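You operate a simulated robot arm through the tools that you are given. There is no shell and no other tool.

Carry out the task below with a simulated robot arm. There is one attempt and no reset: what you move stays moved.

TASK
Stand the small pot in a saucer of water on the potting tray.
Fine: orange saucer onto the tray first; tip glass No. 3 out into it, no spill, glass back; then the pot with its young plant into the saucer. Set down upright: glass three.
Where things are to end (x, y in the base frame): orange saucer within 0.06 m of [0.23, 0.38].

The check looks at the end state, three seconds after you hand in, the way a careful person would. Anything else that was tipped, shoved, dropped, spilled or broken makes it a failure.

THE ROBOT
A 6-joint arm with a two-finger parallel gripper, fixed in place. Base frame: the origin is on the floor under the middle of its stand, x ahead of it, y to its left, z up; the work surface is at about z = 0.8. Lengths are in m, angles in degrees, forces in N, time in s.
With the tool pointing down near the work surface it reaches from about 0.32 to 0.7 m from the base axis. Its first joint turns from -166.0 to 166.0 degrees. Payload 4.1 kg.
Tool frame: the origin (TCP) lies between the finger pads and is the grasp point; the fingertips stand 0.023 m ahead of it; z points along the fingers, y is the line along which they close. Largest opening 0.094 m; finger width 0.038, thickness 0.01; the body of the gripper, 0.054 by 0.096 m, starts 0.039 m behind the TCP.
Orientation is told as [roll, pitch, yaw] about the base's x, y, z axes, in that order, counted from this pose: with the fingers straight down and closing along the base's y, the tool's x points along the base's -x, its y along +y and its z along -z.

THE INTERFACE
- The arm moves only by the tool jog_arm. Its argument "motion" is a list of rows, each an object of numbers (a shift or turn left out is 0, a gripper value left out holds the last): "hand": the gripper command, from -1 (shut) to 1 (fully open), values between in proportion; "dx", "dy", "dz": the shift along the tool's x, y, z in units of 300 mm (1.0 is 300 mm); "wx", "wy", "wz": the turn, a rotation vector about the tool's x, y, z in units of 120 degrees (1.0 is 120 degrees). In form: [{"hand": .., "dx": .., "dy": .., "dz": .., "wx": .., "wy": .., "wz": ..}, ...]. A call has 1 to 20 rows; each row is the pose to reach, as a shift and turn from the pose commanded when the call began, along the tool's axes at that moment. A call with a number of a shift or a turn outside -1 to 1 is refused whole. Each row takes 0.2 s and may step no farther than 0.05 m and 8.6 degrees from the row before; otherwise, or with a gripper value out of range, the whole call is refused. Where a pose cannot be reached the arm comes as near as it can. A force on the tool above 40 N (or 10 N above the force at the start of the call, whichever is more), or a blocked arm, ends the call early, and 0.2 s more pass. The fingers move at their own pace (about 0.045 m/s each) and stop on an object; they squeeze with about 39 N. The grip force told is the motor's: it shows also when the fingers shut on nothing. Time passes only in rows, and 0.2 s behind the last, so rows that repeat a pose let the fingers close. The reply holds the time, the measured pose of the TCP, the force on the tool along the base axes, the opening and the grip force, in the units named above and with some noise, with the torque about the TCP (base axes, N m) and any sound that the robot's microphone picked up.
- Cameras (640 x 400 px; columns grow to the right, rows downward): "scene" is fixed at [0.0499, 0.6509, 1.3968]; the picture's right is [-0.96, -0.30, 0.00], its down [-0.25, 0.82, -0.52] and it looks along [0.15, -0.49, -0.86] (base axes); focal length 222 px, centre (320, 200). "wrist" rides on the gripper at [0.086, 0.016, -0.074] in the tool frame; the picture's right is [-0.18, 0.98, 0.00], its down [-0.58, -0.11, -0.81] and it looks along [-0.79, -0.15, 0.59] (tool axes); focal length 243 px, centre (320, 200). There is no depth. A picture from a camera that has moved, and an enlarged one, comes with that camera's place and axes in the base frame and with its lens.
- camera(camera): a new picture of that camera. It takes no simulated time.
- raise_lower(by): slides the trunk up (or, below 0, down) by that many m; the arm rides with it, the base frame stays. It gives what a move gives, with no picture.
- zoom(camera, box): a new picture of the part [left, top, right, bottom] of that camera's present view, enlarged. It takes no simulated time.
- job_done(): hands the job in; it is judged then, once.

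Nothing tells you positions but the pictures and the camera data. Unless the task says otherwise, let go and move clear before handing in.

The tools are called after ">>>" by a JSON object that holds its "fn" and its "kwargs". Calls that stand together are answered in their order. jog_arm: Moves the arm, as the interface text tells. Its arguments: {"type":"object","properties":{"motion":{"type":"array"}},"required":["motion"]} The other tools are called the same way: raise_lower (by) moves the trunk up or down; camera (camera) takes a picture; zoom (camera, box) takes an enlarged picture of a part of a camera's view; job_done () hands the job in.

At the start:

```text
clock: 0.0
ee_pos: [0.2116, 0.3083, 1.1299]
ee_rot: [0.0, 0.0, 0.1]
force: [0.5, -0.4, 0.6]
moment: [0.01, -0.05, 0.02]
finger_gap: 0.0939
grasp_force: 0.1
trunk travel left (down, up): [-0.5, 0.09]
```

scene: 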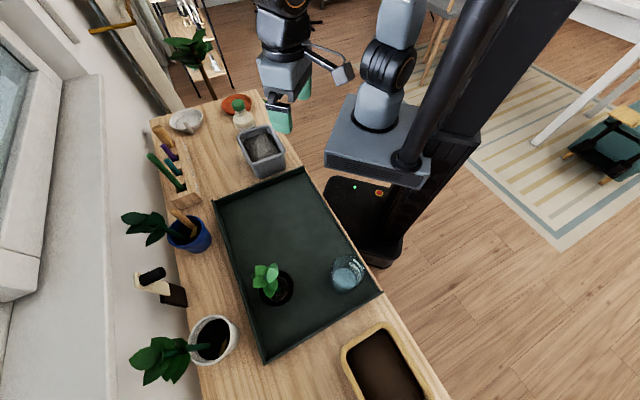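
wrist: 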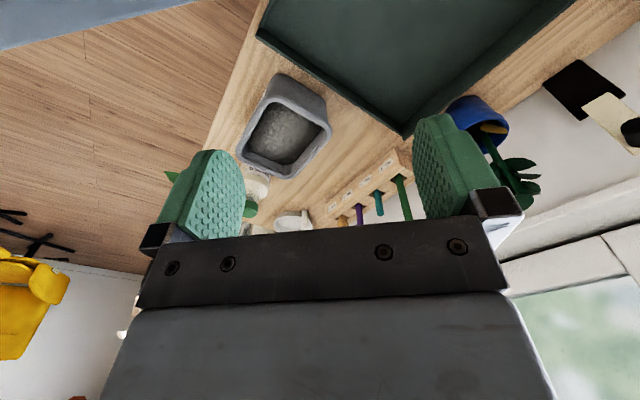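

I see a green tray on a bench with a small potted plant and a glass on it, and an orange saucer behind a small bottle at the far end of the bench. Before moving, I'll enlarge the views to identify glass No. 3, the saucer and the pot.

>>> {"fn": "zoom", "kwargs": {"camera": "scene", "box": [140, 60, 300, 160]}}

>>> {"fn": "zoom", "kwargs": {"camera": "scene", "box": [200, 160, 392, 280]}}

>>> {"fn": "zoom", "kwargs": {"camera": "scene", "box": [220, 230, 380, 330]}}

>>> {"fn": "zoom", "kwargs": {"camera": "scene", "box": [100, 120, 260, 220]}}

>>> {"fn": "zoom", "kwargs": {"camera": "scene", "box": [100, 260, 324, 400]}}

>>> {"fn": "zoom", "kwargs": {"camera": "wrist", "box": [220, 60, 460, 210]}}

```text
4.00 times, centred on (220, 110) of scene
camera zoom: at [0.0499, 0.6509, 1.3968], right [-0.96, -0.3, 0.0], down [-0.25, 0.82, -0.52], along [0.15, -0.49, -0.86], focal length 890 px, centre (720, 560)
```

zoom: 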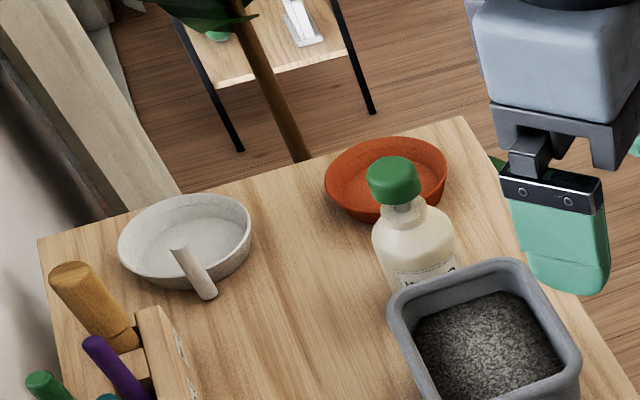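

```text
3.33 times, centred on (296, 220) of scene
camera zoom: at [0.0499, 0.6509, 1.3968], right [-0.96, -0.3, 0.0], down [-0.25, 0.82, -0.52], along [0.15, -0.49, -0.86], focal length 742 px, centre (400, 133)
```

zoom: 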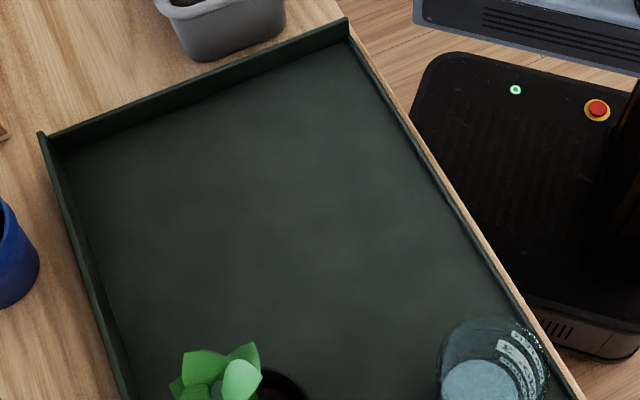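

```text
4.00 times, centred on (300, 280) of scene
camera zoom: at [0.0499, 0.6509, 1.3968], right [-0.96, -0.3, 0.0], down [-0.25, 0.82, -0.52], along [0.15, -0.49, -0.86], focal length 890 px, centre (400, -120)
```

zoom: 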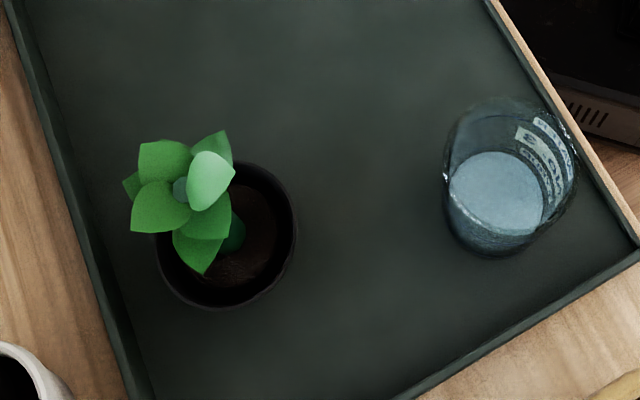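

```text
4.00 times, centred on (180, 170) of scene
camera zoom: at [0.0499, 0.6509, 1.3968], right [-0.96, -0.3, 0.0], down [-0.25, 0.82, -0.52], along [0.15, -0.49, -0.86], focal length 890 px, centre (880, 320)
```

zoom: 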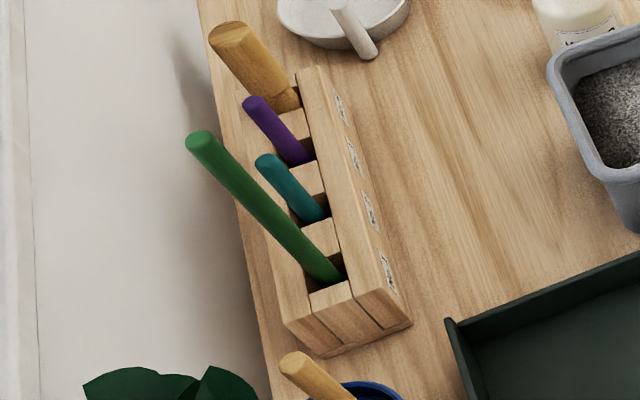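

```text
2.86 times, centred on (212, 330) of scene
camera zoom: at [0.0499, 0.6509, 1.3968], right [-0.96, -0.3, 0.0], down [-0.25, 0.82, -0.52], along [0.15, -0.49, -0.86], focal length 636 px, centre (629, -171)
```

zoom: 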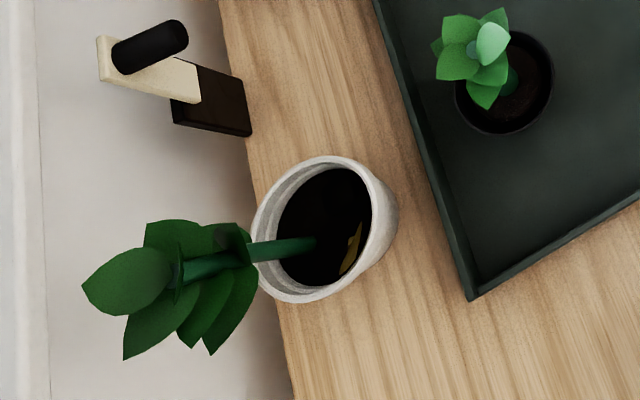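

```text
2.67 times, centred on (340, 135) of wrist
camera zoom: at [0.1249, 0.3242, 1.205], right [0.18, 0.98, 0.0], down [0.58, -0.11, 0.81], along [0.79, -0.15, -0.59], focal length 647 px, centre (267, 373)
```

zoom: 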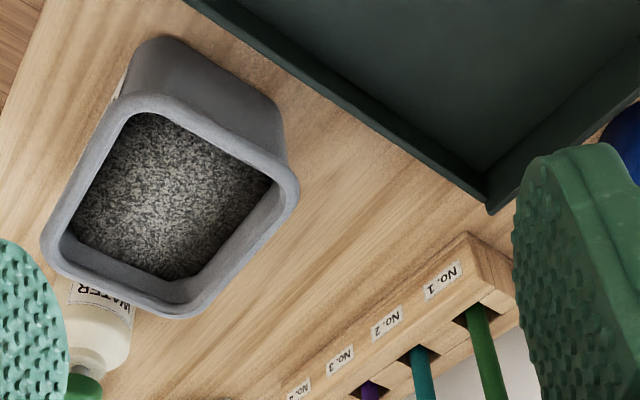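

The small pot, one glass and the orange saucer are all located. I want a closer look at the glass label, and at the far bench area in case there are other glasses.

>>> {"fn": "zoom", "kwargs": {"camera": "scene", "box": [322, 245, 378, 300]}}

>>> {"fn": "zoom", "kwargs": {"camera": "scene", "box": [215, 85, 295, 135]}}

>>> {"fn": "zoom", "kwargs": {"camera": "scene", "box": [240, 255, 304, 315]}}

>>> {"fn": "zoom", "kwargs": {"camera": "scene", "box": [300, 300, 460, 400]}}

>>> {"fn": "zoom", "kwargs": {"camera": "scene", "box": [240, 0, 480, 150]}}

```text
7.27 times, centred on (350, 272) of scene
camera zoom: at [0.0499, 0.6509, 1.3968], right [-0.96, -0.3, 0.0], down [-0.25, 0.82, -0.52], along [0.15, -0.49, -0.86], focal length 1618 px, centre (102, -327)
```

zoom: 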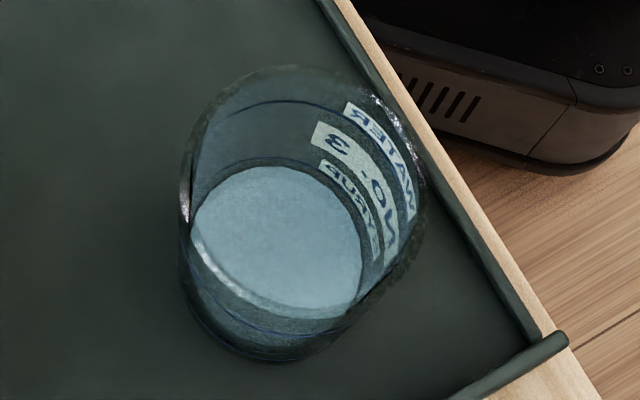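

```text
8.00 times, centred on (255, 110) of scene
camera zoom: at [0.0499, 0.6509, 1.3968], right [-0.96, -0.3, 0.0], down [-0.25, 0.82, -0.52], along [0.15, -0.49, -0.86], focal length 1780 px, centre (840, 920)
```

zoom: 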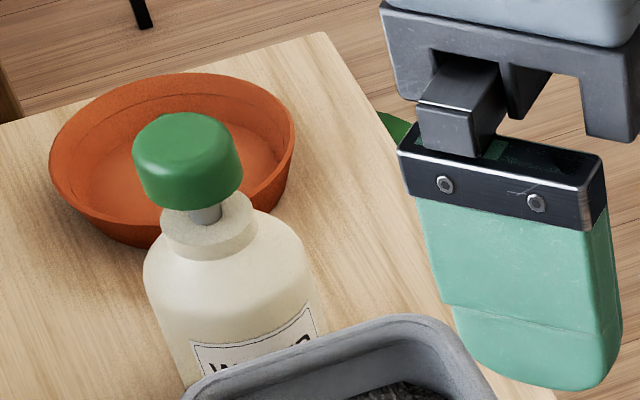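

```text
6.67 times, centred on (272, 285) of scene
camera zoom: at [0.0499, 0.6509, 1.3968], right [-0.96, -0.3, 0.0], down [-0.25, 0.82, -0.52], along [0.15, -0.49, -0.86], focal length 1483 px, centre (640, -367)
```

zoom: 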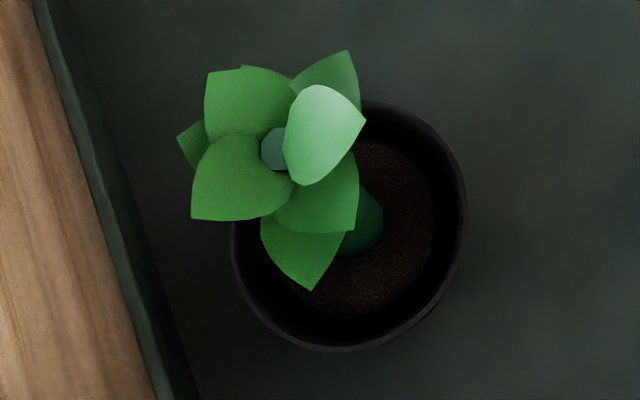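

```text
4.00 times, centred on (380, 350) of scene
camera zoom: at [0.0499, 0.6509, 1.3968], right [-0.96, -0.3, 0.0], down [-0.25, 0.82, -0.52], along [0.15, -0.49, -0.86], focal length 890 px, centre (80, -400)
```

zoom: 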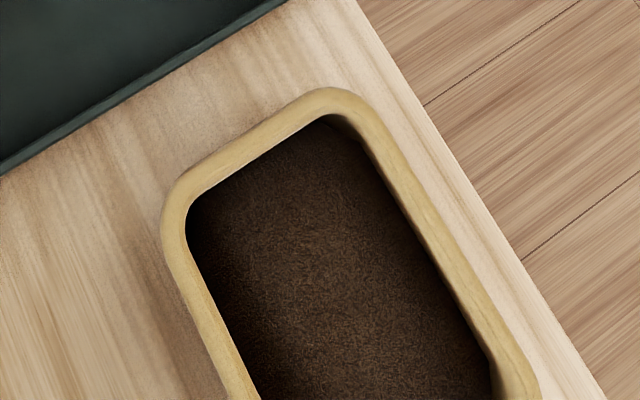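

```text
2.67 times, centred on (360, 75) of scene
camera zoom: at [0.0499, 0.6509, 1.3968], right [-0.96, -0.3, 0.0], down [-0.25, 0.82, -0.52], along [0.15, -0.49, -0.86], focal length 593 px, centre (213, 533)
```

zoom: 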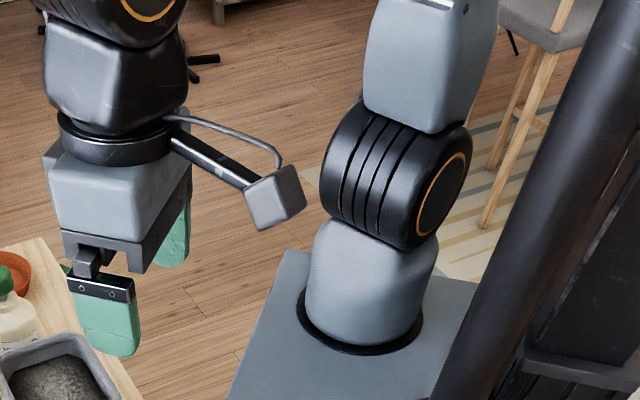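

The glass on the tray is marked No. 3 (centre about (0.03, 0.53)). I put the small pot at about (0.17, 0.59), the saucer at about (0.60, 0.00) and the bottle beside it at about (0.50, 0.11). I'll move high over toward the saucer to inspect it with the wrist camera.

>>> {"fn": "jog_arm", "kwargs": {"motion": [{"hand": 1, "dx": -0.09, "dy": -0.095}, {"hand": 1, "dx": -0.18, "dy": -0.19}, {"hand": 1, "dx": -0.27, "dy": -0.285}, {"hand": 1, "dx": -0.36, "dy": -0.38}, {"hand": 1, "dx": -0.45, "dy": -0.475}, {"hand": 1, "dx": -0.54, "dy": -0.57}, {"hand": 1, "dx": -0.63, "dy": -0.665}, {"hand": 1, "dx": -0.72, "dy": -0.76}, {"hand": 1, "dx": -0.81, "dy": -0.855}, {"hand": 1, "dx": -0.9, "dy": -0.95}]}}

>>> {"fn": "camera", "kwargs": {"camera": "wrist"}}

>>> {"fn": "camera", "kwargs": {"camera": "scene"}}

```text
clock: 2.2
ee_pos: [0.4814, 0.0204, 1.1323]
ee_rot: [0.1, 0.1, 0.0]
force: [-0.5, 0.6, -0.3]
moment: [-0.01, 0.0, -0.02]
finger_gap: 0.094
grasp_force: 0.0
trunk travel left (down, up): [-0.5, 0.09]
```

```text
taken
camera wrist: at [0.3958, 0.0373, 1.2074], right [0.18, 0.98, 0.0], down [0.58, -0.11, 0.81], along [0.79, -0.15, -0.59], focal length 243 px, centre (320, 200)
```

wrist: 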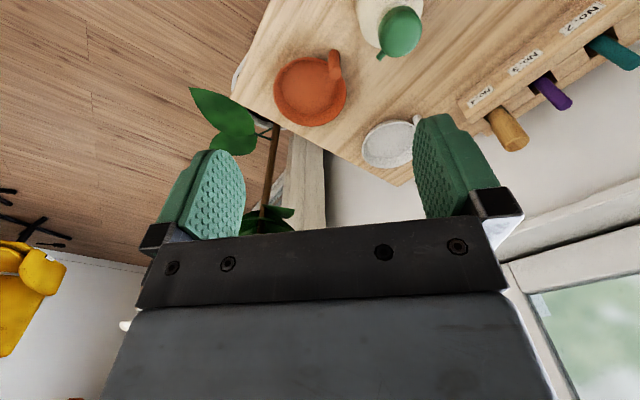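

```text
taken
```

scene: 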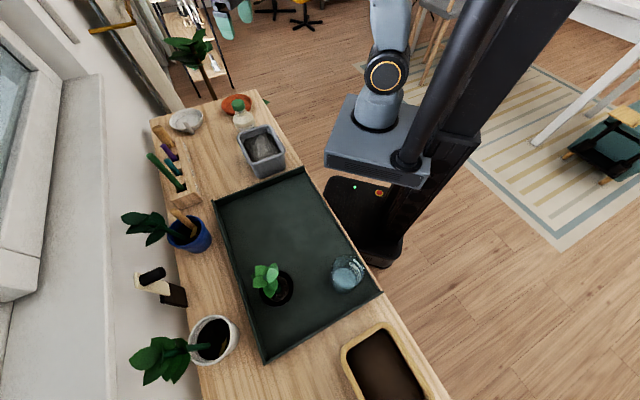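

The saucer has an orange tab or handle on its rim on the bottle side. I'll zoom in on it.

>>> {"fn": "zoom", "kwargs": {"camera": "wrist", "box": [230, 0, 450, 170]}}

>>> {"fn": "zoom", "kwargs": {"camera": "wrist", "box": [265, 40, 361, 135]}}

```text
2.35 times, centred on (340, 85) of wrist
camera zoom: at [0.3958, 0.0373, 1.2074], right [0.18, 0.98, 0.0], down [0.58, -0.11, 0.81], along [0.79, -0.15, -0.59], focal length 571 px, centre (273, 471)
```

zoom: 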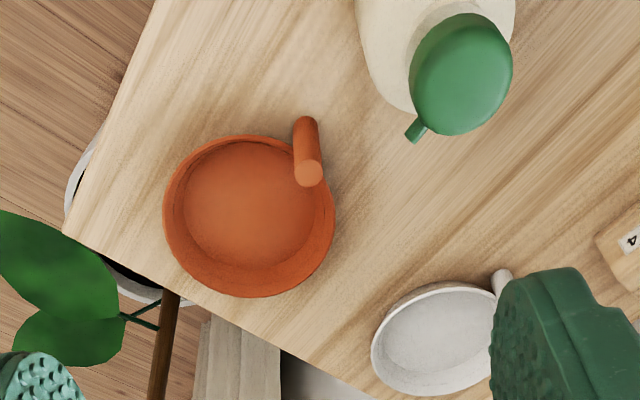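

```text
4.21 times, centred on (313, 88) of wrist
camera zoom: at [0.3958, 0.0373, 1.2074], right [0.18, 0.98, 0.0], down [0.58, -0.11, 0.81], along [0.79, -0.15, -0.59], focal length 1022 px, centre (350, 674)
```

zoom: 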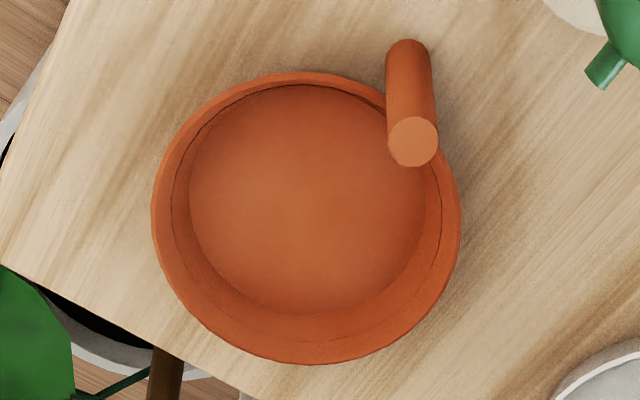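

The saucer has an upright peg-like handle on its rim at about (0.56, 0.03), which I can grip. I'll first turn the wrist here, at a safe height, so that the camera ends up on the saucer side and away from the bottle.

>>> {"fn": "jog_arm", "kwargs": {"motion": [{"wz": -0.065}, {"wz": -0.13}, {"wz": -0.195}, {"wz": -0.26}, {"wz": -0.325}, {"wz": -0.39}, {"wz": -0.455}, {"wz": -0.52}, {"wz": -0.585}, {"wz": -0.65}, {"wz": -0.715}, {"wz": -0.78}, {"wz": -0.845}, {"wz": -0.91}, {"wz": -0.97}]}}

>>> {"fn": "camera", "kwargs": {"camera": "wrist"}}

```text
clock: 5.4
ee_pos: [0.4816, 0.0236, 1.1298]
ee_rot: [0.0, -0.1, 116.7]
force: [0.3, -0.4, -0.5]
moment: [0.0, 0.01, 0.0]
finger_gap: 0.0942
grasp_force: 0.1
trunk travel left (down, up): [-0.5, 0.09]
```

```text
taken
camera wrist: at [0.5057, -0.0615, 1.2049], right [-0.96, -0.27, 0.0], down [-0.16, 0.57, 0.81], along [-0.22, 0.78, -0.59], focal length 243 px, centre (320, 200)
```

wrist: 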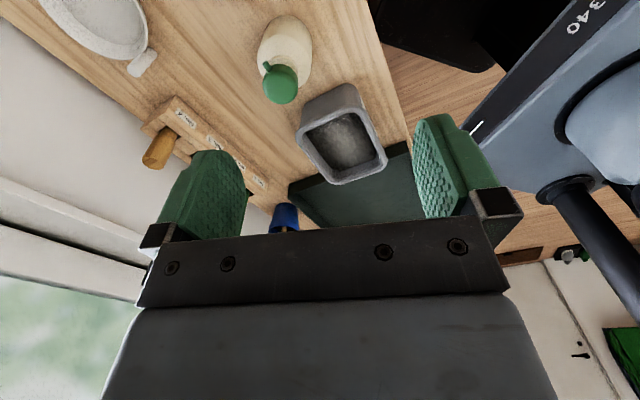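

The wrist turned freely. Next I'll hover above the handle at about z = 1.02 and look down at it.

>>> {"fn": "jog_arm", "kwargs": {"motion": [{"dx": 0.021, "dy": -0.048, "dz": 0.073, "hand": 0.3}, {"dx": 0.043, "dy": -0.097, "dz": 0.147}, {"dx": 0.064, "dy": -0.145, "dz": 0.22}, {"dx": 0.086, "dy": -0.194, "dz": 0.293}, {"dx": 0.107, "dy": -0.242, "dz": 0.367}]}}

>>> {"fn": "camera", "kwargs": {"camera": "wrist"}}

>>> {"fn": "camera", "kwargs": {"camera": "scene"}}

```text
clock: 6.6
ee_pos: [0.5599, 0.0256, 1.0191]
ee_rot: [0.0, 0.0, 116.3]
force: [1.5, 0.9, 0.1]
moment: [-0.02, -0.03, 0.01]
finger_gap: 0.0612
grasp_force: 0.1
trunk travel left (down, up): [-0.5, 0.09]
```

```text
taken
camera wrist: at [0.5839, -0.0583, 1.0947], right [-0.96, -0.27, 0.0], down [-0.16, 0.57, 0.81], along [-0.22, 0.78, -0.59], focal length 243 px, centre (320, 200)
```

wrist: 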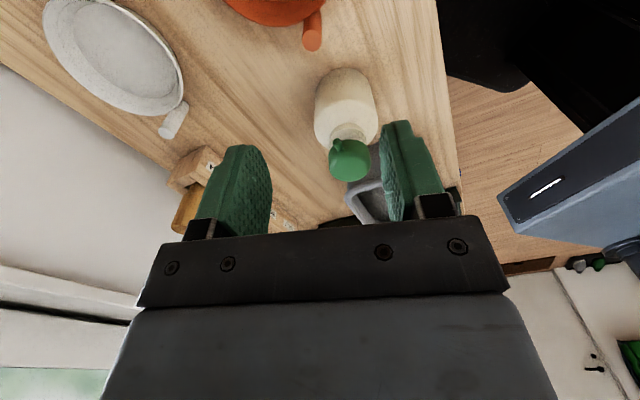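

```text
taken
```

scene: 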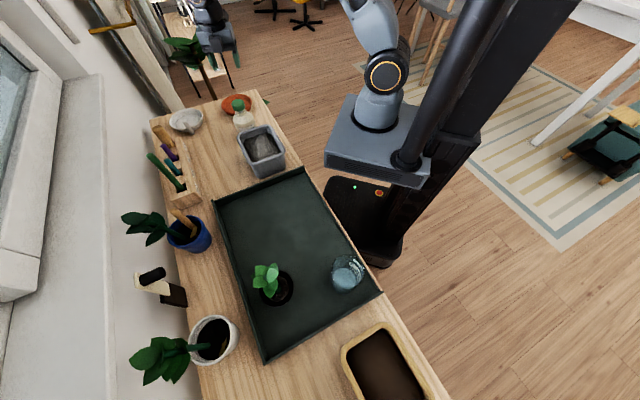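

>>> {"fn": "zoom", "kwargs": {"camera": "wrist", "box": [230, 0, 400, 100]}}

```text
3.76 times, centred on (315, 50) of wrist
camera zoom: at [0.5839, -0.0583, 1.0947], right [-0.96, -0.27, 0.0], down [-0.16, 0.57, 0.81], along [-0.22, 0.78, -0.59], focal length 913 px, centre (339, 765)
```

zoom: 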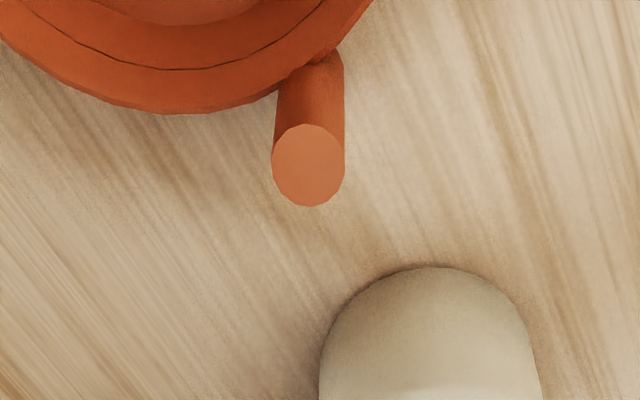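

The handle top triangulates to about (0.567, 0.027, 0.861), and the saucer rim to about z = 0.82. I'll turn the tool so the fingers close radially on the handle, then hover above it at z = 0.95.

>>> {"fn": "jog_arm", "kwargs": {"motion": [{"dx": 0.001, "dy": -0.003, "dz": 0.026, "wz": 0.068, "hand": 0.1}, {"dx": 0.002, "dy": -0.005, "dz": 0.052, "wz": 0.136}, {"dx": 0.002, "dy": -0.008, "dz": 0.078, "wz": 0.204}, {"dx": 0.003, "dy": -0.01, "dz": 0.104, "wz": 0.272}, {"dx": 0.003, "dy": -0.013, "dz": 0.13, "wz": 0.34}, {"dx": 0.004, "dy": -0.015, "dz": 0.156, "wz": 0.408}, {"dx": 0.005, "dy": -0.018, "dz": 0.182, "wz": 0.476}, {"dx": 0.005, "dy": -0.02, "dz": 0.208, "wz": 0.544}, {"dx": 0.006, "dy": -0.023, "dz": 0.23, "wz": 0.6125}]}}

>>> {"fn": "camera", "kwargs": {"camera": "wrist"}}

```text
clock: 8.6
ee_pos: [0.5687, 0.0283, 0.9516]
ee_rot: [0.0, 0.0, 42.8]
force: [0.5, -0.2, 0.3]
moment: [0.0, 0.0, -0.03]
finger_gap: 0.0518
grasp_force: 0.0
trunk travel left (down, up): [-0.5, 0.09]
```

```text
taken
camera wrist: at [0.4929, -0.0183, 1.0265], right [-0.53, 0.85, 0.0], down [0.5, 0.31, 0.81], along [0.68, 0.43, -0.59], focal length 243 px, centre (320, 200)
```

wrist: 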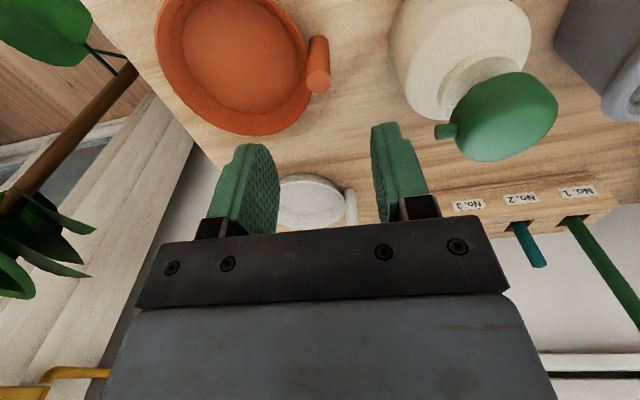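

The handle is centred between the fingers to within about 1 mm, and the bottle cap is clear. I'll lower to grip the handle, keeping the fingertips just above the rim.

>>> {"fn": "jog_arm", "kwargs": {"motion": [{"dx": 0.001, "dy": -0.002, "dz": 0.1}, {"dx": 0.003, "dy": -0.004, "dz": 0.2}, {"dx": 0.003, "dy": -0.004, "dz": 0.29}, {"dx": 0.003, "dy": -0.004, "dz": 0.337}]}}

>>> {"fn": "camera", "kwargs": {"camera": "wrist"}}

>>> {"fn": "zoom", "kwargs": {"camera": "scene", "box": [180, 50, 340, 150]}}

```text
clock: 9.6
ee_pos: [0.5684, 0.0267, 0.8505]
ee_rot: [0.0, 0.0, 42.9]
force: [0.7, 0.1, -0.2]
moment: [0.0, 0.01, 0.02]
finger_gap: 0.0515
grasp_force: 0.0
trunk travel left (down, up): [-0.5, 0.09]
```

```text
taken
camera wrist: at [0.4941, -0.02, 0.9248], right [-0.53, 0.85, 0.0], down [0.5, 0.32, 0.81], along [0.68, 0.43, -0.59], focal length 243 px, centre (320, 200)
```

wrist: 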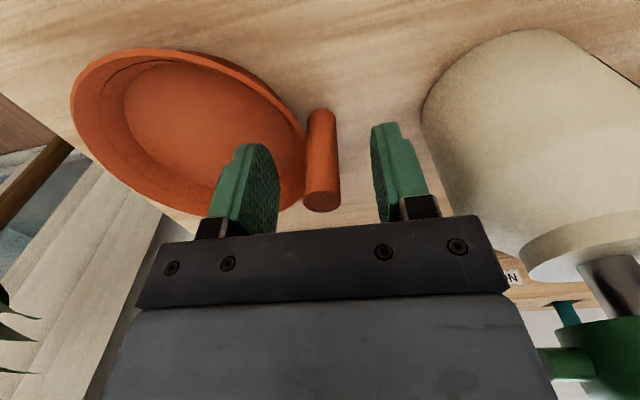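

```text
4.00 times, centred on (260, 100) of scene
camera zoom: at [0.0499, 0.6509, 1.3968], right [-0.96, -0.3, 0.0], down [-0.25, 0.82, -0.52], along [0.15, -0.49, -0.86], focal length 890 px, centre (560, 600)
```

zoom: 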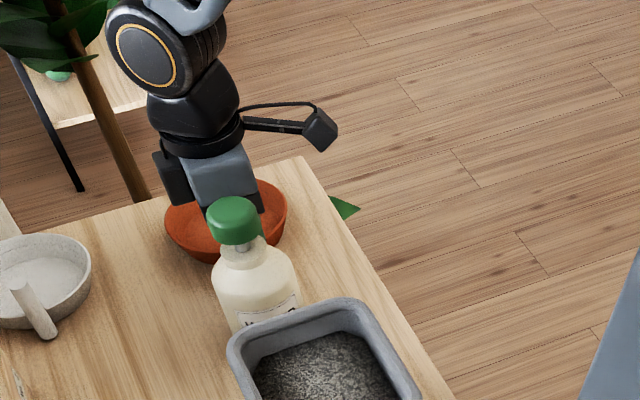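

The handle stands between the fingers. I'll close on it and lift slightly.

>>> {"fn": "jog_arm", "kwargs": {"motion": [{"hand": -1}, {"hand": -1}, {"hand": -1}, {"hand": -1}, {"hand": -1}, {"hand": -1}]}}

>>> {"fn": "camera", "kwargs": {"camera": "wrist"}}

```text
clock: 11.0
ee_pos: [0.5683, 0.0269, 0.8497]
ee_rot: [0.0, 0.0, 42.9]
force: [0.3, -0.2, -0.7]
moment: [0.02, 0.01, -0.03]
finger_gap: 0.0161
grasp_force: 39.1
trunk travel left (down, up): [-0.5, 0.09]
```

```text
taken
camera wrist: at [0.494, -0.02, 0.925], right [-0.53, 0.85, 0.0], down [0.5, 0.32, 0.81], along [0.68, 0.43, -0.59], focal length 243 px, centre (320, 200)
```

wrist: 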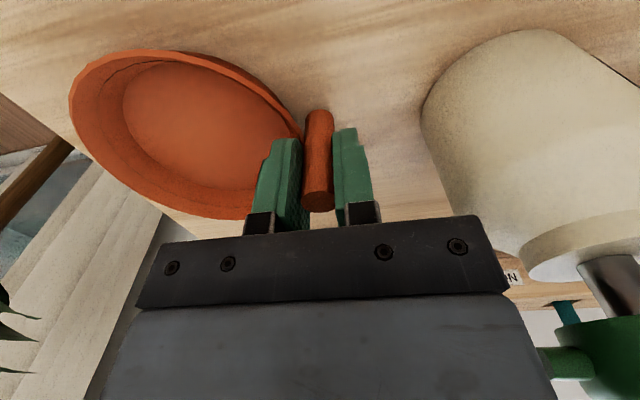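

I have the handle gripped at a 16 mm gap. Now I'll lift the saucer slowly straight up.

>>> {"fn": "jog_arm", "kwargs": {"motion": [{"dz": -0.02}, {"dz": -0.05}, {"dz": -0.1}, {"dz": -0.17}, {"dz": -0.24}, {"dz": -0.31}, {"dz": -0.38}, {"dz": -0.45}, {"dz": -0.52}, {"dz": -0.58}, {"dz": -0.6}]}}

>>> {"fn": "camera", "kwargs": {"camera": "wrist"}}

```text
clock: 13.4
ee_pos: [0.5674, 0.0263, 1.0293]
ee_rot: [0.0, -0.1, 42.9]
force: [0.0, -0.1, -1.2]
moment: [0.05, 0.03, -0.01]
finger_gap: 0.0161
grasp_force: 38.9
trunk travel left (down, up): [-0.5, 0.09]
```

```text
taken
camera wrist: at [0.4934, -0.0201, 1.1047], right [-0.53, 0.85, 0.0], down [0.5, 0.32, 0.81], along [0.68, 0.43, -0.59], focal length 243 px, centre (320, 200)
```

wrist: 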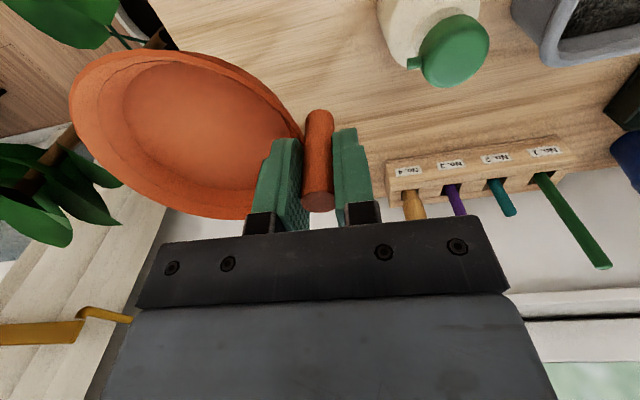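

The saucer lifted level and is held firmly. I'll carry it high over to the tray, turning so the handle ends up on the far side from the robot.

>>> {"fn": "jog_arm", "kwargs": {"motion": [{"dz": -0.08, "dy": 0.02}, {"dz": -0.16, "dx": -0.008, "dy": 0.09, "wz": 0.03}, {"dz": -0.167, "dx": -0.019, "dy": 0.18, "wz": 0.065}, {"dz": -0.167, "dx": -0.03, "dy": 0.27, "wz": 0.1}, {"dz": -0.167, "dx": -0.04, "dy": 0.36, "wz": 0.135}, {"dz": -0.167, "dx": -0.05, "dy": 0.45, "wz": 0.17}, {"dz": -0.167, "dx": -0.06, "dy": 0.54, "wz": 0.205}, {"dz": -0.167, "dx": -0.07, "dy": 0.63, "wz": 0.24}, {"dz": -0.167, "dx": -0.08, "dy": 0.72, "wz": 0.275}, {"dz": -0.167, "dx": -0.09, "dy": 0.79, "wz": 0.3}, {"dz": -0.167, "dx": -0.0953, "dy": 0.8467, "wz": 0.308}]}}

>>> {"fn": "camera", "kwargs": {"camera": "scene"}}

```text
clock: 15.8
ee_pos: [0.416, 0.2319, 1.0818]
ee_rot: [0.0, 0.0, 5.9]
force: [-0.2, 0.2, -1.9]
moment: [0.06, 0.02, -0.03]
finger_gap: 0.0165
grasp_force: 38.8
trunk travel left (down, up): [-0.5, 0.09]
```

```text
taken
```

scene: 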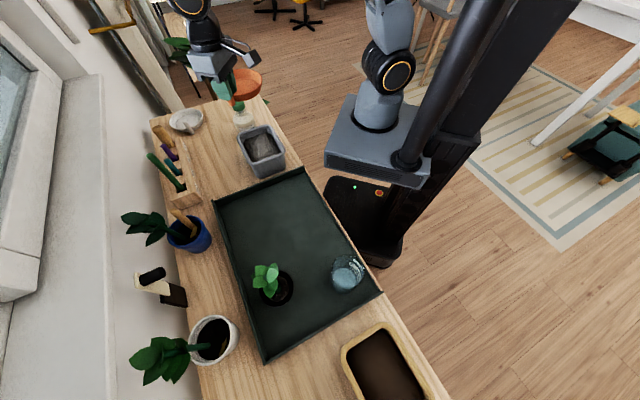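

>>> {"fn": "jog_arm", "kwargs": {"motion": [{"dx": 0.04, "dy": 0.068, "dz": 0.01, "wz": 0.03}, {"dx": 0.09, "dy": 0.15, "dz": 0.02, "wz": 0.065}, {"dx": 0.14, "dy": 0.235, "dz": 0.03, "wz": 0.1}, {"dx": 0.19, "dy": 0.32, "dz": 0.04, "wz": 0.135}, {"dx": 0.24, "dy": 0.404, "dz": 0.06, "wz": 0.17}, {"dx": 0.29, "dy": 0.488, "dz": 0.08, "wz": 0.205}, {"dx": 0.34, "dy": 0.572, "dz": 0.1, "wz": 0.24}, {"dx": 0.385, "dy": 0.648, "dz": 0.12, "wz": 0.275}, {"dx": 0.42, "dy": 0.707, "dz": 0.14, "wz": 0.3}, {"dx": 0.4357, "dy": 0.7333, "dz": 0.15, "wz": 0.3075}]}}

>>> {"fn": "camera", "kwargs": {"camera": "scene"}}

>>> {"fn": "camera", "kwargs": {"camera": "wrist"}}

```text
clock: 18.0
ee_pos: [0.2625, 0.4374, 1.0319]
ee_rot: [0.0, 0.0, -31.0]
force: [-0.3, -0.5, -1.1]
moment: [0.06, -0.08, -0.04]
finger_gap: 0.0162
grasp_force: 39.0
trunk travel left (down, up): [-0.5, 0.09]
```

```text
taken
```

scene: 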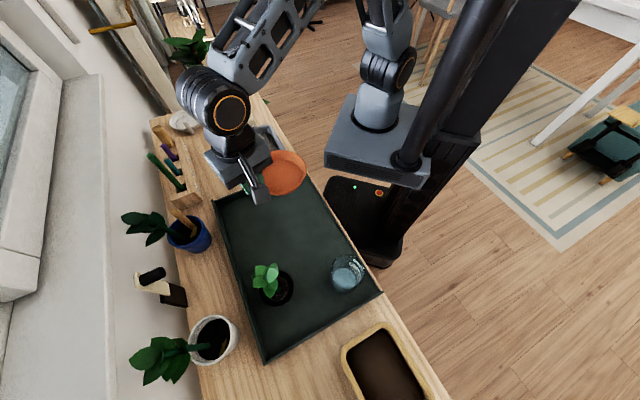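

```text
taken
camera wrist: at [0.1975, 0.4961, 1.1081], right [0.66, 0.75, 0.0], down [0.44, -0.39, 0.81], along [0.6, -0.54, -0.59], focal length 243 px, centre (320, 200)
```

wrist: 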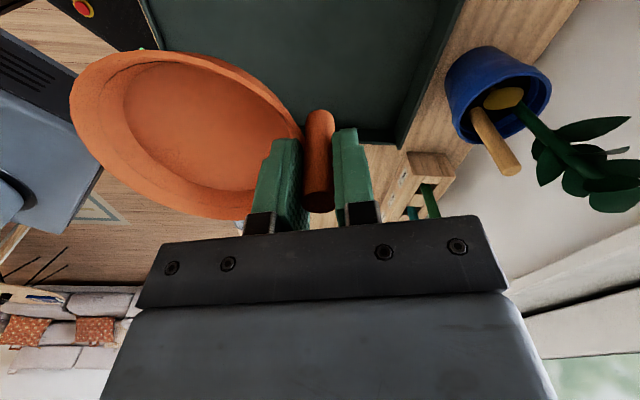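

The saucer is now above its spot, with its centre at about (0.231, 0.385). I'll lower to just above the tray and check.

>>> {"fn": "jog_arm", "kwargs": {"motion": [{"dz": 0.08}, {"dz": 0.18}, {"dz": 0.28}, {"dz": 0.38}, {"dz": 0.46}, {"dz": 0.52}, {"dz": 0.55}, {"dz": 0.563}]}}

>>> {"fn": "zoom", "kwargs": {"camera": "scene", "box": [200, 150, 360, 250]}}

>>> {"fn": "camera", "kwargs": {"camera": "wrist"}}

```text
clock: 19.8
ee_pos: [0.2637, 0.4379, 0.8664]
ee_rot: [0.0, 0.1, -30.9]
force: [0.3, -0.1, -1.9]
moment: [0.09, -0.08, 0.02]
finger_gap: 0.0163
grasp_force: 39.1
trunk travel left (down, up): [-0.5, 0.09]
```

```text
4.00 times, centred on (280, 200) of scene
camera zoom: at [0.0499, 0.6509, 1.3968], right [-0.96, -0.3, 0.0], down [-0.25, 0.82, -0.52], along [0.15, -0.49, -0.86], focal length 890 px, centre (480, 200)
```

zoom: 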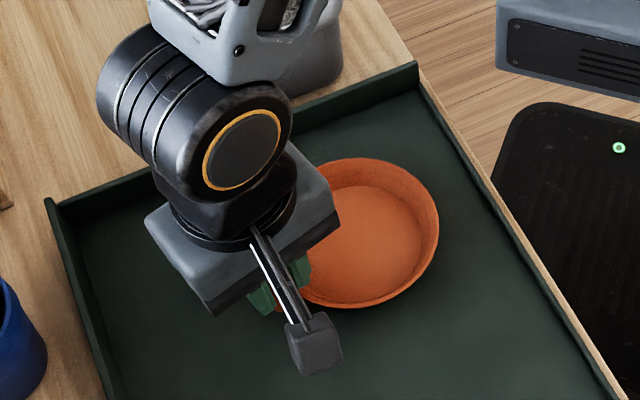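

```text
taken
camera wrist: at [0.1967, 0.4967, 0.9415], right [0.66, 0.75, 0.0], down [0.44, -0.39, 0.81], along [0.6, -0.53, -0.59], focal length 243 px, centre (320, 200)
```

wrist: 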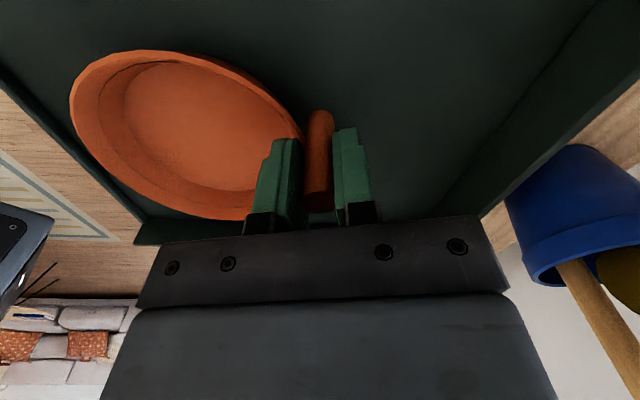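

>>> {"fn": "jog_arm", "kwargs": {"motion": [{"dz": 0.007}, {"dz": 0.014}, {"dz": 0.02}, {"dz": 0.02}]}}

```text
clock: 20.8
ee_pos: [0.2635, 0.438, 0.8586]
ee_rot: [0.0, 0.0, -30.9]
force: [0.2, 0.8, -1.3]
moment: [0.08, -0.07, 0.01]
finger_gap: 0.0163
grasp_force: 38.8
trunk travel left (down, up): [-0.5, 0.09]
```

>>> {"fn": "jog_arm", "kwargs": {"motion": [{"dz": 0.004}, {"dz": 0.007}, {"dz": 0.007}]}}

```text
clock: 21.6
ee_pos: [0.2632, 0.4387, 0.8577]
ee_rot: [0.0, 0.0, -30.8]
force: [0.1, 0.7, -1.2]
moment: [0.05, -0.03, 0.03]
finger_gap: 0.0163
grasp_force: 39.2
trunk travel left (down, up): [-0.5, 0.09]
```

>>> {"fn": "jog_arm", "kwargs": {"motion": [{"dz": 0.004}, {"dz": 0.004}]}}

>>> {"fn": "jog_arm", "kwargs": {"motion": [{"dz": 0.004}, {"dz": 0.004}]}}

```text
clock: 22.2
ee_pos: [0.263, 0.4377, 0.8564]
ee_rot: [0.0, 0.0, -30.8]
force: [-0.7, -0.2, -2.2]
moment: [0.07, -0.05, 0.0]
finger_gap: 0.0162
grasp_force: 38.8
trunk travel left (down, up): [-0.5, 0.09]
```

```text
clock: 22.8
ee_pos: [0.2629, 0.4375, 0.8557]
ee_rot: [0.1, 0.0, -30.9]
force: [0.5, 3.1, 7.1]
moment: [-0.14, 0.03, 0.03]
finger_gap: 0.0162
grasp_force: 38.7
trunk travel left (down, up): [-0.5, 0.09]
```

Contact with the tray is felt (about 7 N). I'll release and check that the saucer sits flat before rising.

>>> {"fn": "jog_arm", "kwargs": {"motion": [{"dz": -0.002}, {"dz": -0.002, "hand": -0.1}, {"dz": -0.002, "hand": -0.1}, {"dz": -0.002, "hand": -0.1}]}}

>>> {"fn": "camera", "kwargs": {"camera": "wrist"}}

```text
clock: 23.8
ee_pos: [0.2629, 0.4359, 0.8554]
ee_rot: [0.0, 0.0, -30.8]
force: [-0.7, -0.6, -0.4]
moment: [0.01, 0.01, -0.02]
finger_gap: 0.0422
grasp_force: 0.1
trunk travel left (down, up): [-0.5, 0.09]
```

```text
taken
camera wrist: at [0.1969, 0.4956, 0.9313], right [0.66, 0.75, 0.0], down [0.44, -0.39, 0.81], along [0.6, -0.54, -0.59], focal length 243 px, centre (320, 200)
```

wrist: 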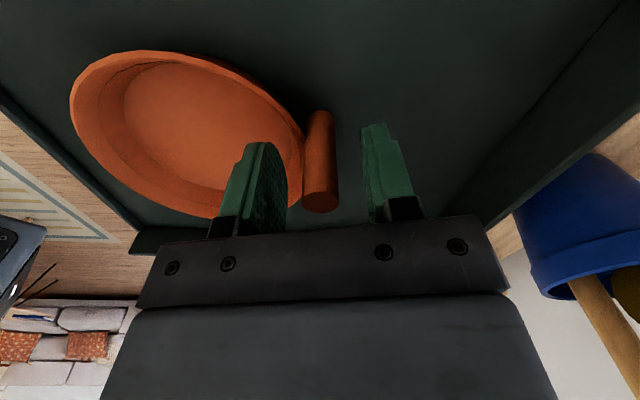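

Released; the saucer stands flat. I'll rise straight up.

>>> {"fn": "jog_arm", "kwargs": {"motion": [{"dz": -0.05}, {"dz": -0.13}, {"dz": -0.25}, {"dz": -0.37}, {"dz": -0.49}, {"dz": -0.61}, {"dz": -0.73}, {"dz": -0.85}, {"dz": -0.95}]}}

>>> {"fn": "camera", "kwargs": {"camera": "scene"}}

>>> {"fn": "zoom", "kwargs": {"camera": "scene", "box": [200, 150, 360, 250]}}

```text
clock: 25.8
ee_pos: [0.2623, 0.4379, 1.1421]
ee_rot: [0.0, 0.1, -30.9]
force: [-0.6, 0.6, -0.8]
moment: [-0.02, 0.0, 0.01]
finger_gap: 0.0422
grasp_force: 0.1
trunk travel left (down, up): [-0.5, 0.09]
```

```text
taken
```

scene: 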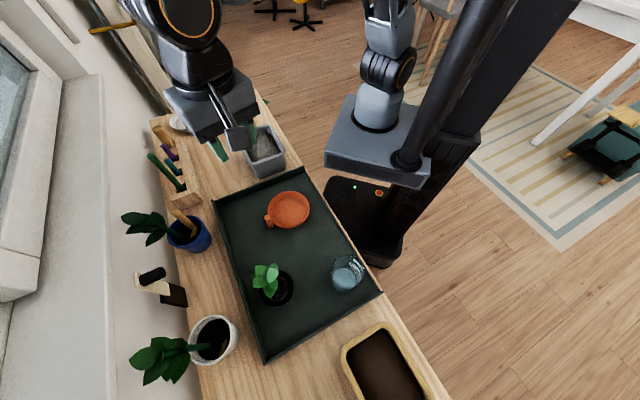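

```text
4.00 times, centred on (280, 200) of scene
camera zoom: at [0.0499, 0.6509, 1.3968], right [-0.96, -0.3, 0.0], down [-0.25, 0.82, -0.52], along [0.15, -0.49, -0.86], focal length 890 px, centre (480, 200)
```

zoom: 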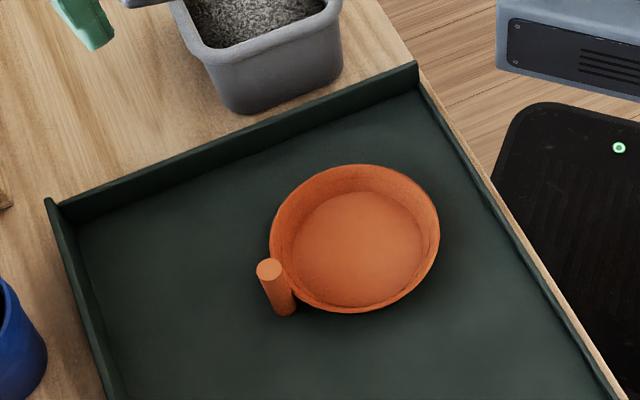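

The saucer is on the tray at about (0.23, 0.383), with its handle on the far side. Next I'll swing the wrist camera round to look outward at the glass and the pot from the robot's side.

>>> {"fn": "jog_arm", "kwargs": {"motion": [{"dx": 0.026, "dy": -0.036, "dz": 0.027, "wz": -0.067}, {"dx": 0.052, "dy": -0.071, "dz": 0.053, "wz": -0.133}, {"dx": 0.077, "dy": -0.107, "dz": 0.08, "wz": -0.2}, {"dx": 0.103, "dy": -0.143, "dz": 0.107, "wz": -0.267}, {"dx": 0.129, "dy": -0.178, "dz": 0.133, "wz": -0.333}, {"dx": 0.155, "dy": -0.214, "dz": 0.16, "wz": -0.4}, {"dx": 0.181, "dy": -0.25, "dz": 0.187, "wz": -0.467}, {"dx": 0.206, "dy": -0.285, "dz": 0.213, "wz": -0.533}, {"dx": 0.232, "dy": -0.321, "dz": 0.24, "wz": -0.6}, {"dx": 0.258, "dy": -0.357, "dz": 0.267, "wz": -0.667}, {"dx": 0.284, "dy": -0.392, "dz": 0.293, "wz": -0.733}, {"dx": 0.31, "dy": -0.428, "dz": 0.32, "wz": -0.8}, {"dx": 0.335, "dy": -0.464, "dz": 0.347, "wz": -0.867}, {"dx": 0.361, "dy": -0.499, "dz": 0.373, "wz": -0.933}, {"dx": 0.387, "dy": -0.535, "dz": 0.4, "wz": -1.0}]}}

>>> {"fn": "camera", "kwargs": {"camera": "wrist"}}

>>> {"fn": "camera", "kwargs": {"camera": "scene"}}

```text
clock: 29.0
ee_pos: [0.0819, 0.3603, 1.0212]
ee_rot: [-0.1, 0.0, 89.2]
force: [0.4, 0.9, -1.1]
moment: [-0.01, 0.03, 0.01]
finger_gap: 0.0424
grasp_force: 0.2
trunk travel left (down, up): [-0.5, 0.09]
```

```text
taken
camera wrist: at [0.0641, 0.2738, 1.0956], right [-0.98, 0.2, 0.0], down [0.12, 0.58, 0.81], along [0.16, 0.79, -0.59], focal length 243 px, centre (320, 200)
```

wrist: 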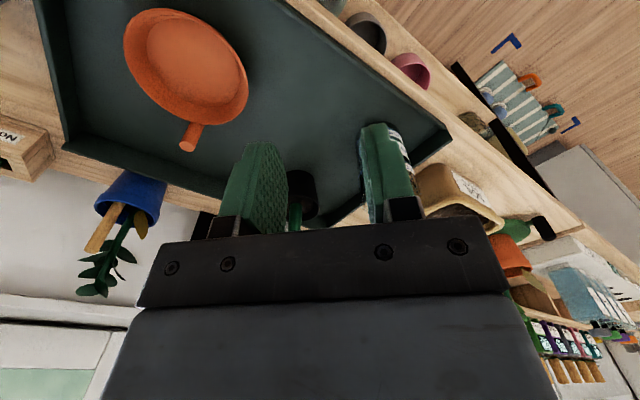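

```text
taken
```

scene: 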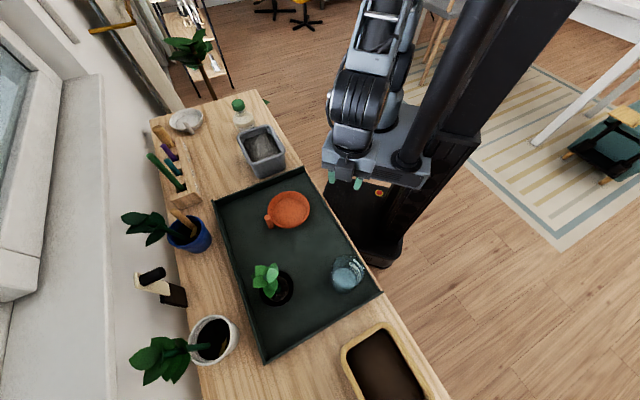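

The fingers hide the glass and pot from here. I'll raise the arm and shift a little to get a clear view.

>>> {"fn": "jog_arm", "kwargs": {"motion": [{"dz": -0.1, "hand": 0.4}, {"dz": -0.2}, {"dz": -0.3}, {"dz": -0.4}, {"dz": -0.5}]}}

>>> {"fn": "camera", "kwargs": {"camera": "wrist"}}

>>> {"fn": "zoom", "kwargs": {"camera": "wrist", "box": [240, 40, 480, 190]}}

```text
clock: 30.2
ee_pos: [0.0789, 0.3598, 1.1723]
ee_rot: [0.0, 0.1, 89.1]
force: [0.2, -0.2, -0.1]
moment: [-0.01, -0.02, 0.03]
finger_gap: 0.0659
grasp_force: 0.0
trunk travel left (down, up): [-0.5, 0.09]
```

```text
taken
camera wrist: at [0.0624, 0.2734, 1.2477], right [-0.98, 0.2, 0.0], down [0.12, 0.58, 0.81], along [0.16, 0.79, -0.59], focal length 243 px, centre (320, 200)
```

wrist: 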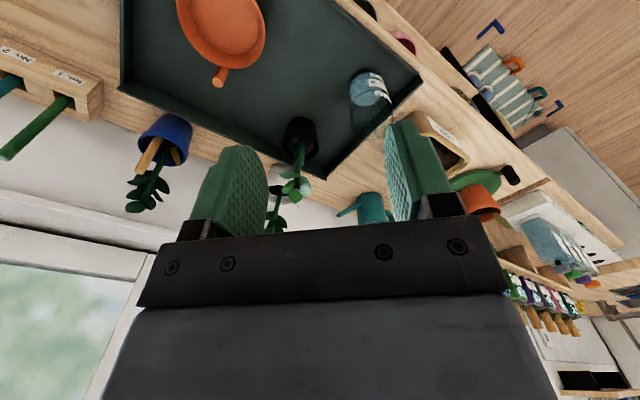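

```text
2.67 times, centred on (360, 115) of wrist
camera zoom: at [0.0624, 0.2734, 1.2477], right [-0.98, 0.2, 0.0], down [0.12, 0.58, 0.81], along [0.16, 0.79, -0.59], focal length 647 px, centre (213, 427)
```

zoom: 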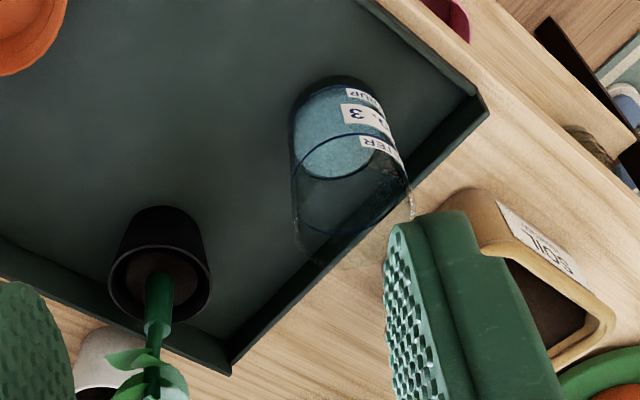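

>>> {"fn": "zoom", "kwargs": {"camera": "wrist", "box": [335, 55, 415, 135]}}

>>> {"fn": "zoom", "kwargs": {"camera": "wrist", "box": [260, 100, 340, 220]}}

```text
5.00 times, centred on (375, 95) of wrist
camera zoom: at [0.0624, 0.2734, 1.2477], right [-0.98, 0.2, 0.0], down [0.12, 0.58, 0.81], along [0.16, 0.79, -0.59], focal length 1213 px, centre (45, 725)
```

zoom: 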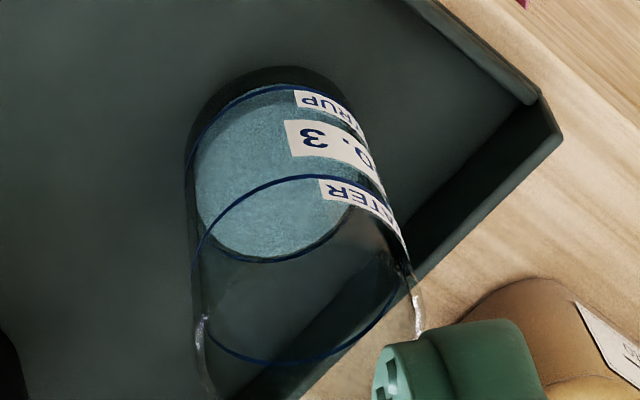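

```text
3.33 times, centred on (300, 160) of wrist
camera zoom: at [0.0624, 0.2734, 1.2477], right [-0.98, 0.2, 0.0], down [0.12, 0.58, 0.81], along [0.16, 0.79, -0.59], focal length 809 px, centre (387, 333)
```

zoom: 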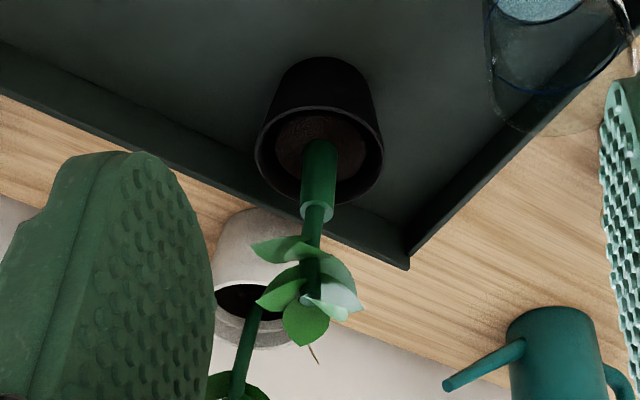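

The glass marked No. 3 stands at about (0.026, 0.525) with a radius of about 37 mm and its rim near z = 0.91. The pot is at (0.170, 0.596), tapering up to a rim of 79 mm diameter at z = 0.865. I plan a side grip for both, so I'll turn the wrist with the camera outward (uppermost once tilted) and test the reach while high up.

>>> {"fn": "jog_arm", "kwargs": {"motion": [{"wz": -0.067, "hand": 1}, {"wz": -0.134}, {"wz": -0.2}, {"wz": -0.267}, {"wz": -0.334}, {"wz": -0.4}, {"wz": -0.467}, {"wz": -0.534}, {"wz": -0.6}, {"wz": -0.667}, {"wz": -0.734}, {"wz": -0.8}, {"wz": -0.867}, {"wz": -0.934}, {"wz": -1.0}]}}

>>> {"fn": "jog_arm", "kwargs": {"motion": [{"wz": -0.067}, {"wz": -0.134}, {"wz": -0.2}, {"wz": -0.267}, {"wz": -0.334}, {"wz": -0.4}, {"wz": -0.467}]}}

>>> {"fn": "camera", "kwargs": {"camera": "wrist"}}

>>> {"fn": "camera", "kwargs": {"camera": "scene"}}

```text
clock: 33.4
ee_pos: [0.0801, 0.3591, 1.1712]
ee_rot: [0.0, 0.0, -150.8]
force: [-0.1, 0.5, 0.4]
moment: [-0.01, -0.01, 0.0]
finger_gap: 0.0939
grasp_force: 0.1
trunk travel left (down, up): [-0.5, 0.09]
```

```text
clock: 35.0
ee_pos: [0.0477, 0.3586, 1.1719]
ee_rot: [0.4, 0.1, -95.4]
force: [0.4, -0.4, 0.3]
moment: [0.01, -0.01, -0.02]
finger_gap: 0.0942
grasp_force: 0.1
out of reach, approached as far as the arm can: row 7
trunk travel left (down, up): [-0.5, 0.09]
```

```text
taken
camera wrist: at [0.0717, 0.4434, 1.246], right [0.96, -0.27, 0.01], down [-0.17, -0.57, 0.8], along [-0.22, -0.78, -0.59], focal length 243 px, centre (320, 200)
```

wrist: 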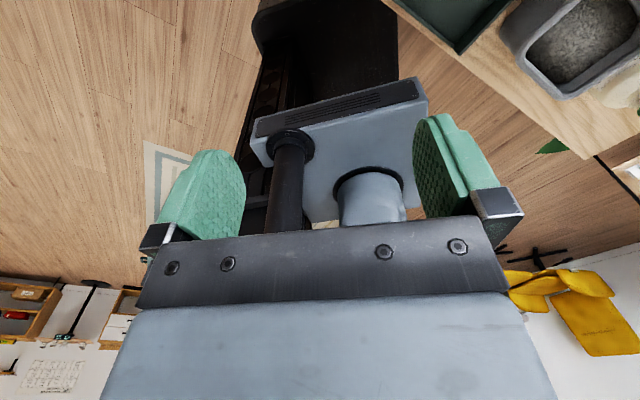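

```text
taken
```

scene: 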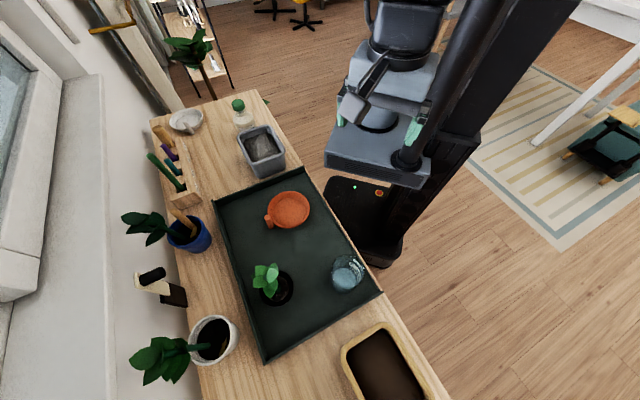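

The wrist roll hits its limit near this yaw. I'll back off about 12° and see where the arm settles.

>>> {"fn": "jog_arm", "kwargs": {"motion": [{"wz": 0.05}, {"wz": 0.1}, {"wz": 0.1}]}}

```text
clock: 35.8
ee_pos: [0.049, 0.3581, 1.1708]
ee_rot: [0.1, 0.1, -107.0]
force: [-0.4, -0.2, 0.1]
moment: [0.0, 0.01, 0.02]
finger_gap: 0.0939
grasp_force: 0.0
trunk travel left (down, up): [-0.5, 0.09]
```

Now I'll move out over the tray at a safe height (z about 1.12) and tilt the tool step by step toward horizontal, as a reach test.

>>> {"fn": "jog_arm", "kwargs": {"motion": [{"dx": 0.11, "dy": -0.057, "dz": 0.055}, {"dx": 0.22, "dy": -0.114, "dz": 0.11}, {"dx": 0.331, "dy": -0.171, "dz": 0.167}, {"dx": 0.331, "dy": -0.171, "dz": 0.167, "wy": 0.065}, {"dx": 0.331, "dy": -0.171, "dz": 0.167, "wy": 0.13}, {"dx": 0.331, "dy": -0.171, "dz": 0.167, "wy": 0.195}, {"dx": 0.331, "dy": -0.171, "dz": 0.167, "wy": 0.26}, {"dx": 0.331, "dy": -0.171, "dz": 0.167, "wy": 0.325}, {"dx": 0.331, "dy": -0.171, "dz": 0.167, "wy": 0.39}, {"dx": 0.331, "dy": -0.171, "dz": 0.167, "wy": 0.455}, {"dx": 0.331, "dy": -0.171, "dz": 0.167, "wy": 0.52}]}}

>>> {"fn": "camera", "kwargs": {"camera": "wrist"}}

>>> {"fn": "camera", "kwargs": {"camera": "scene"}}

```text
clock: 38.2
ee_pos: [0.0291, 0.4679, 1.1191]
ee_rot: [0.0, 62.4, -106.9]
force: [0.0, 0.0, 0.1]
moment: [-0.03, -0.02, 0.02]
finger_gap: 0.0942
grasp_force: 0.0
trunk travel left (down, up): [-0.5, 0.09]
```

```text
taken
camera wrist: at [0.0369, 0.4395, 1.2313], right [0.92, -0.37, -0.16], down [-0.39, -0.91, -0.14], along [-0.1, 0.19, -0.98], focal length 243 px, centre (320, 200)
```

wrist: 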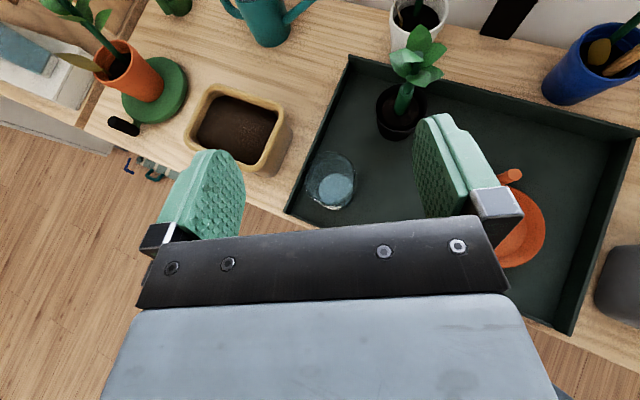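

```text
taken
```

scene: 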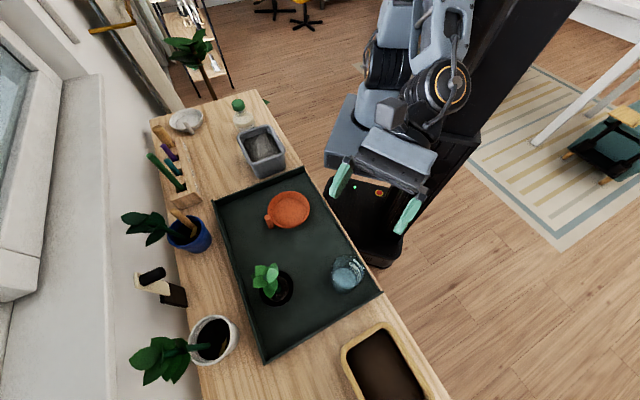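

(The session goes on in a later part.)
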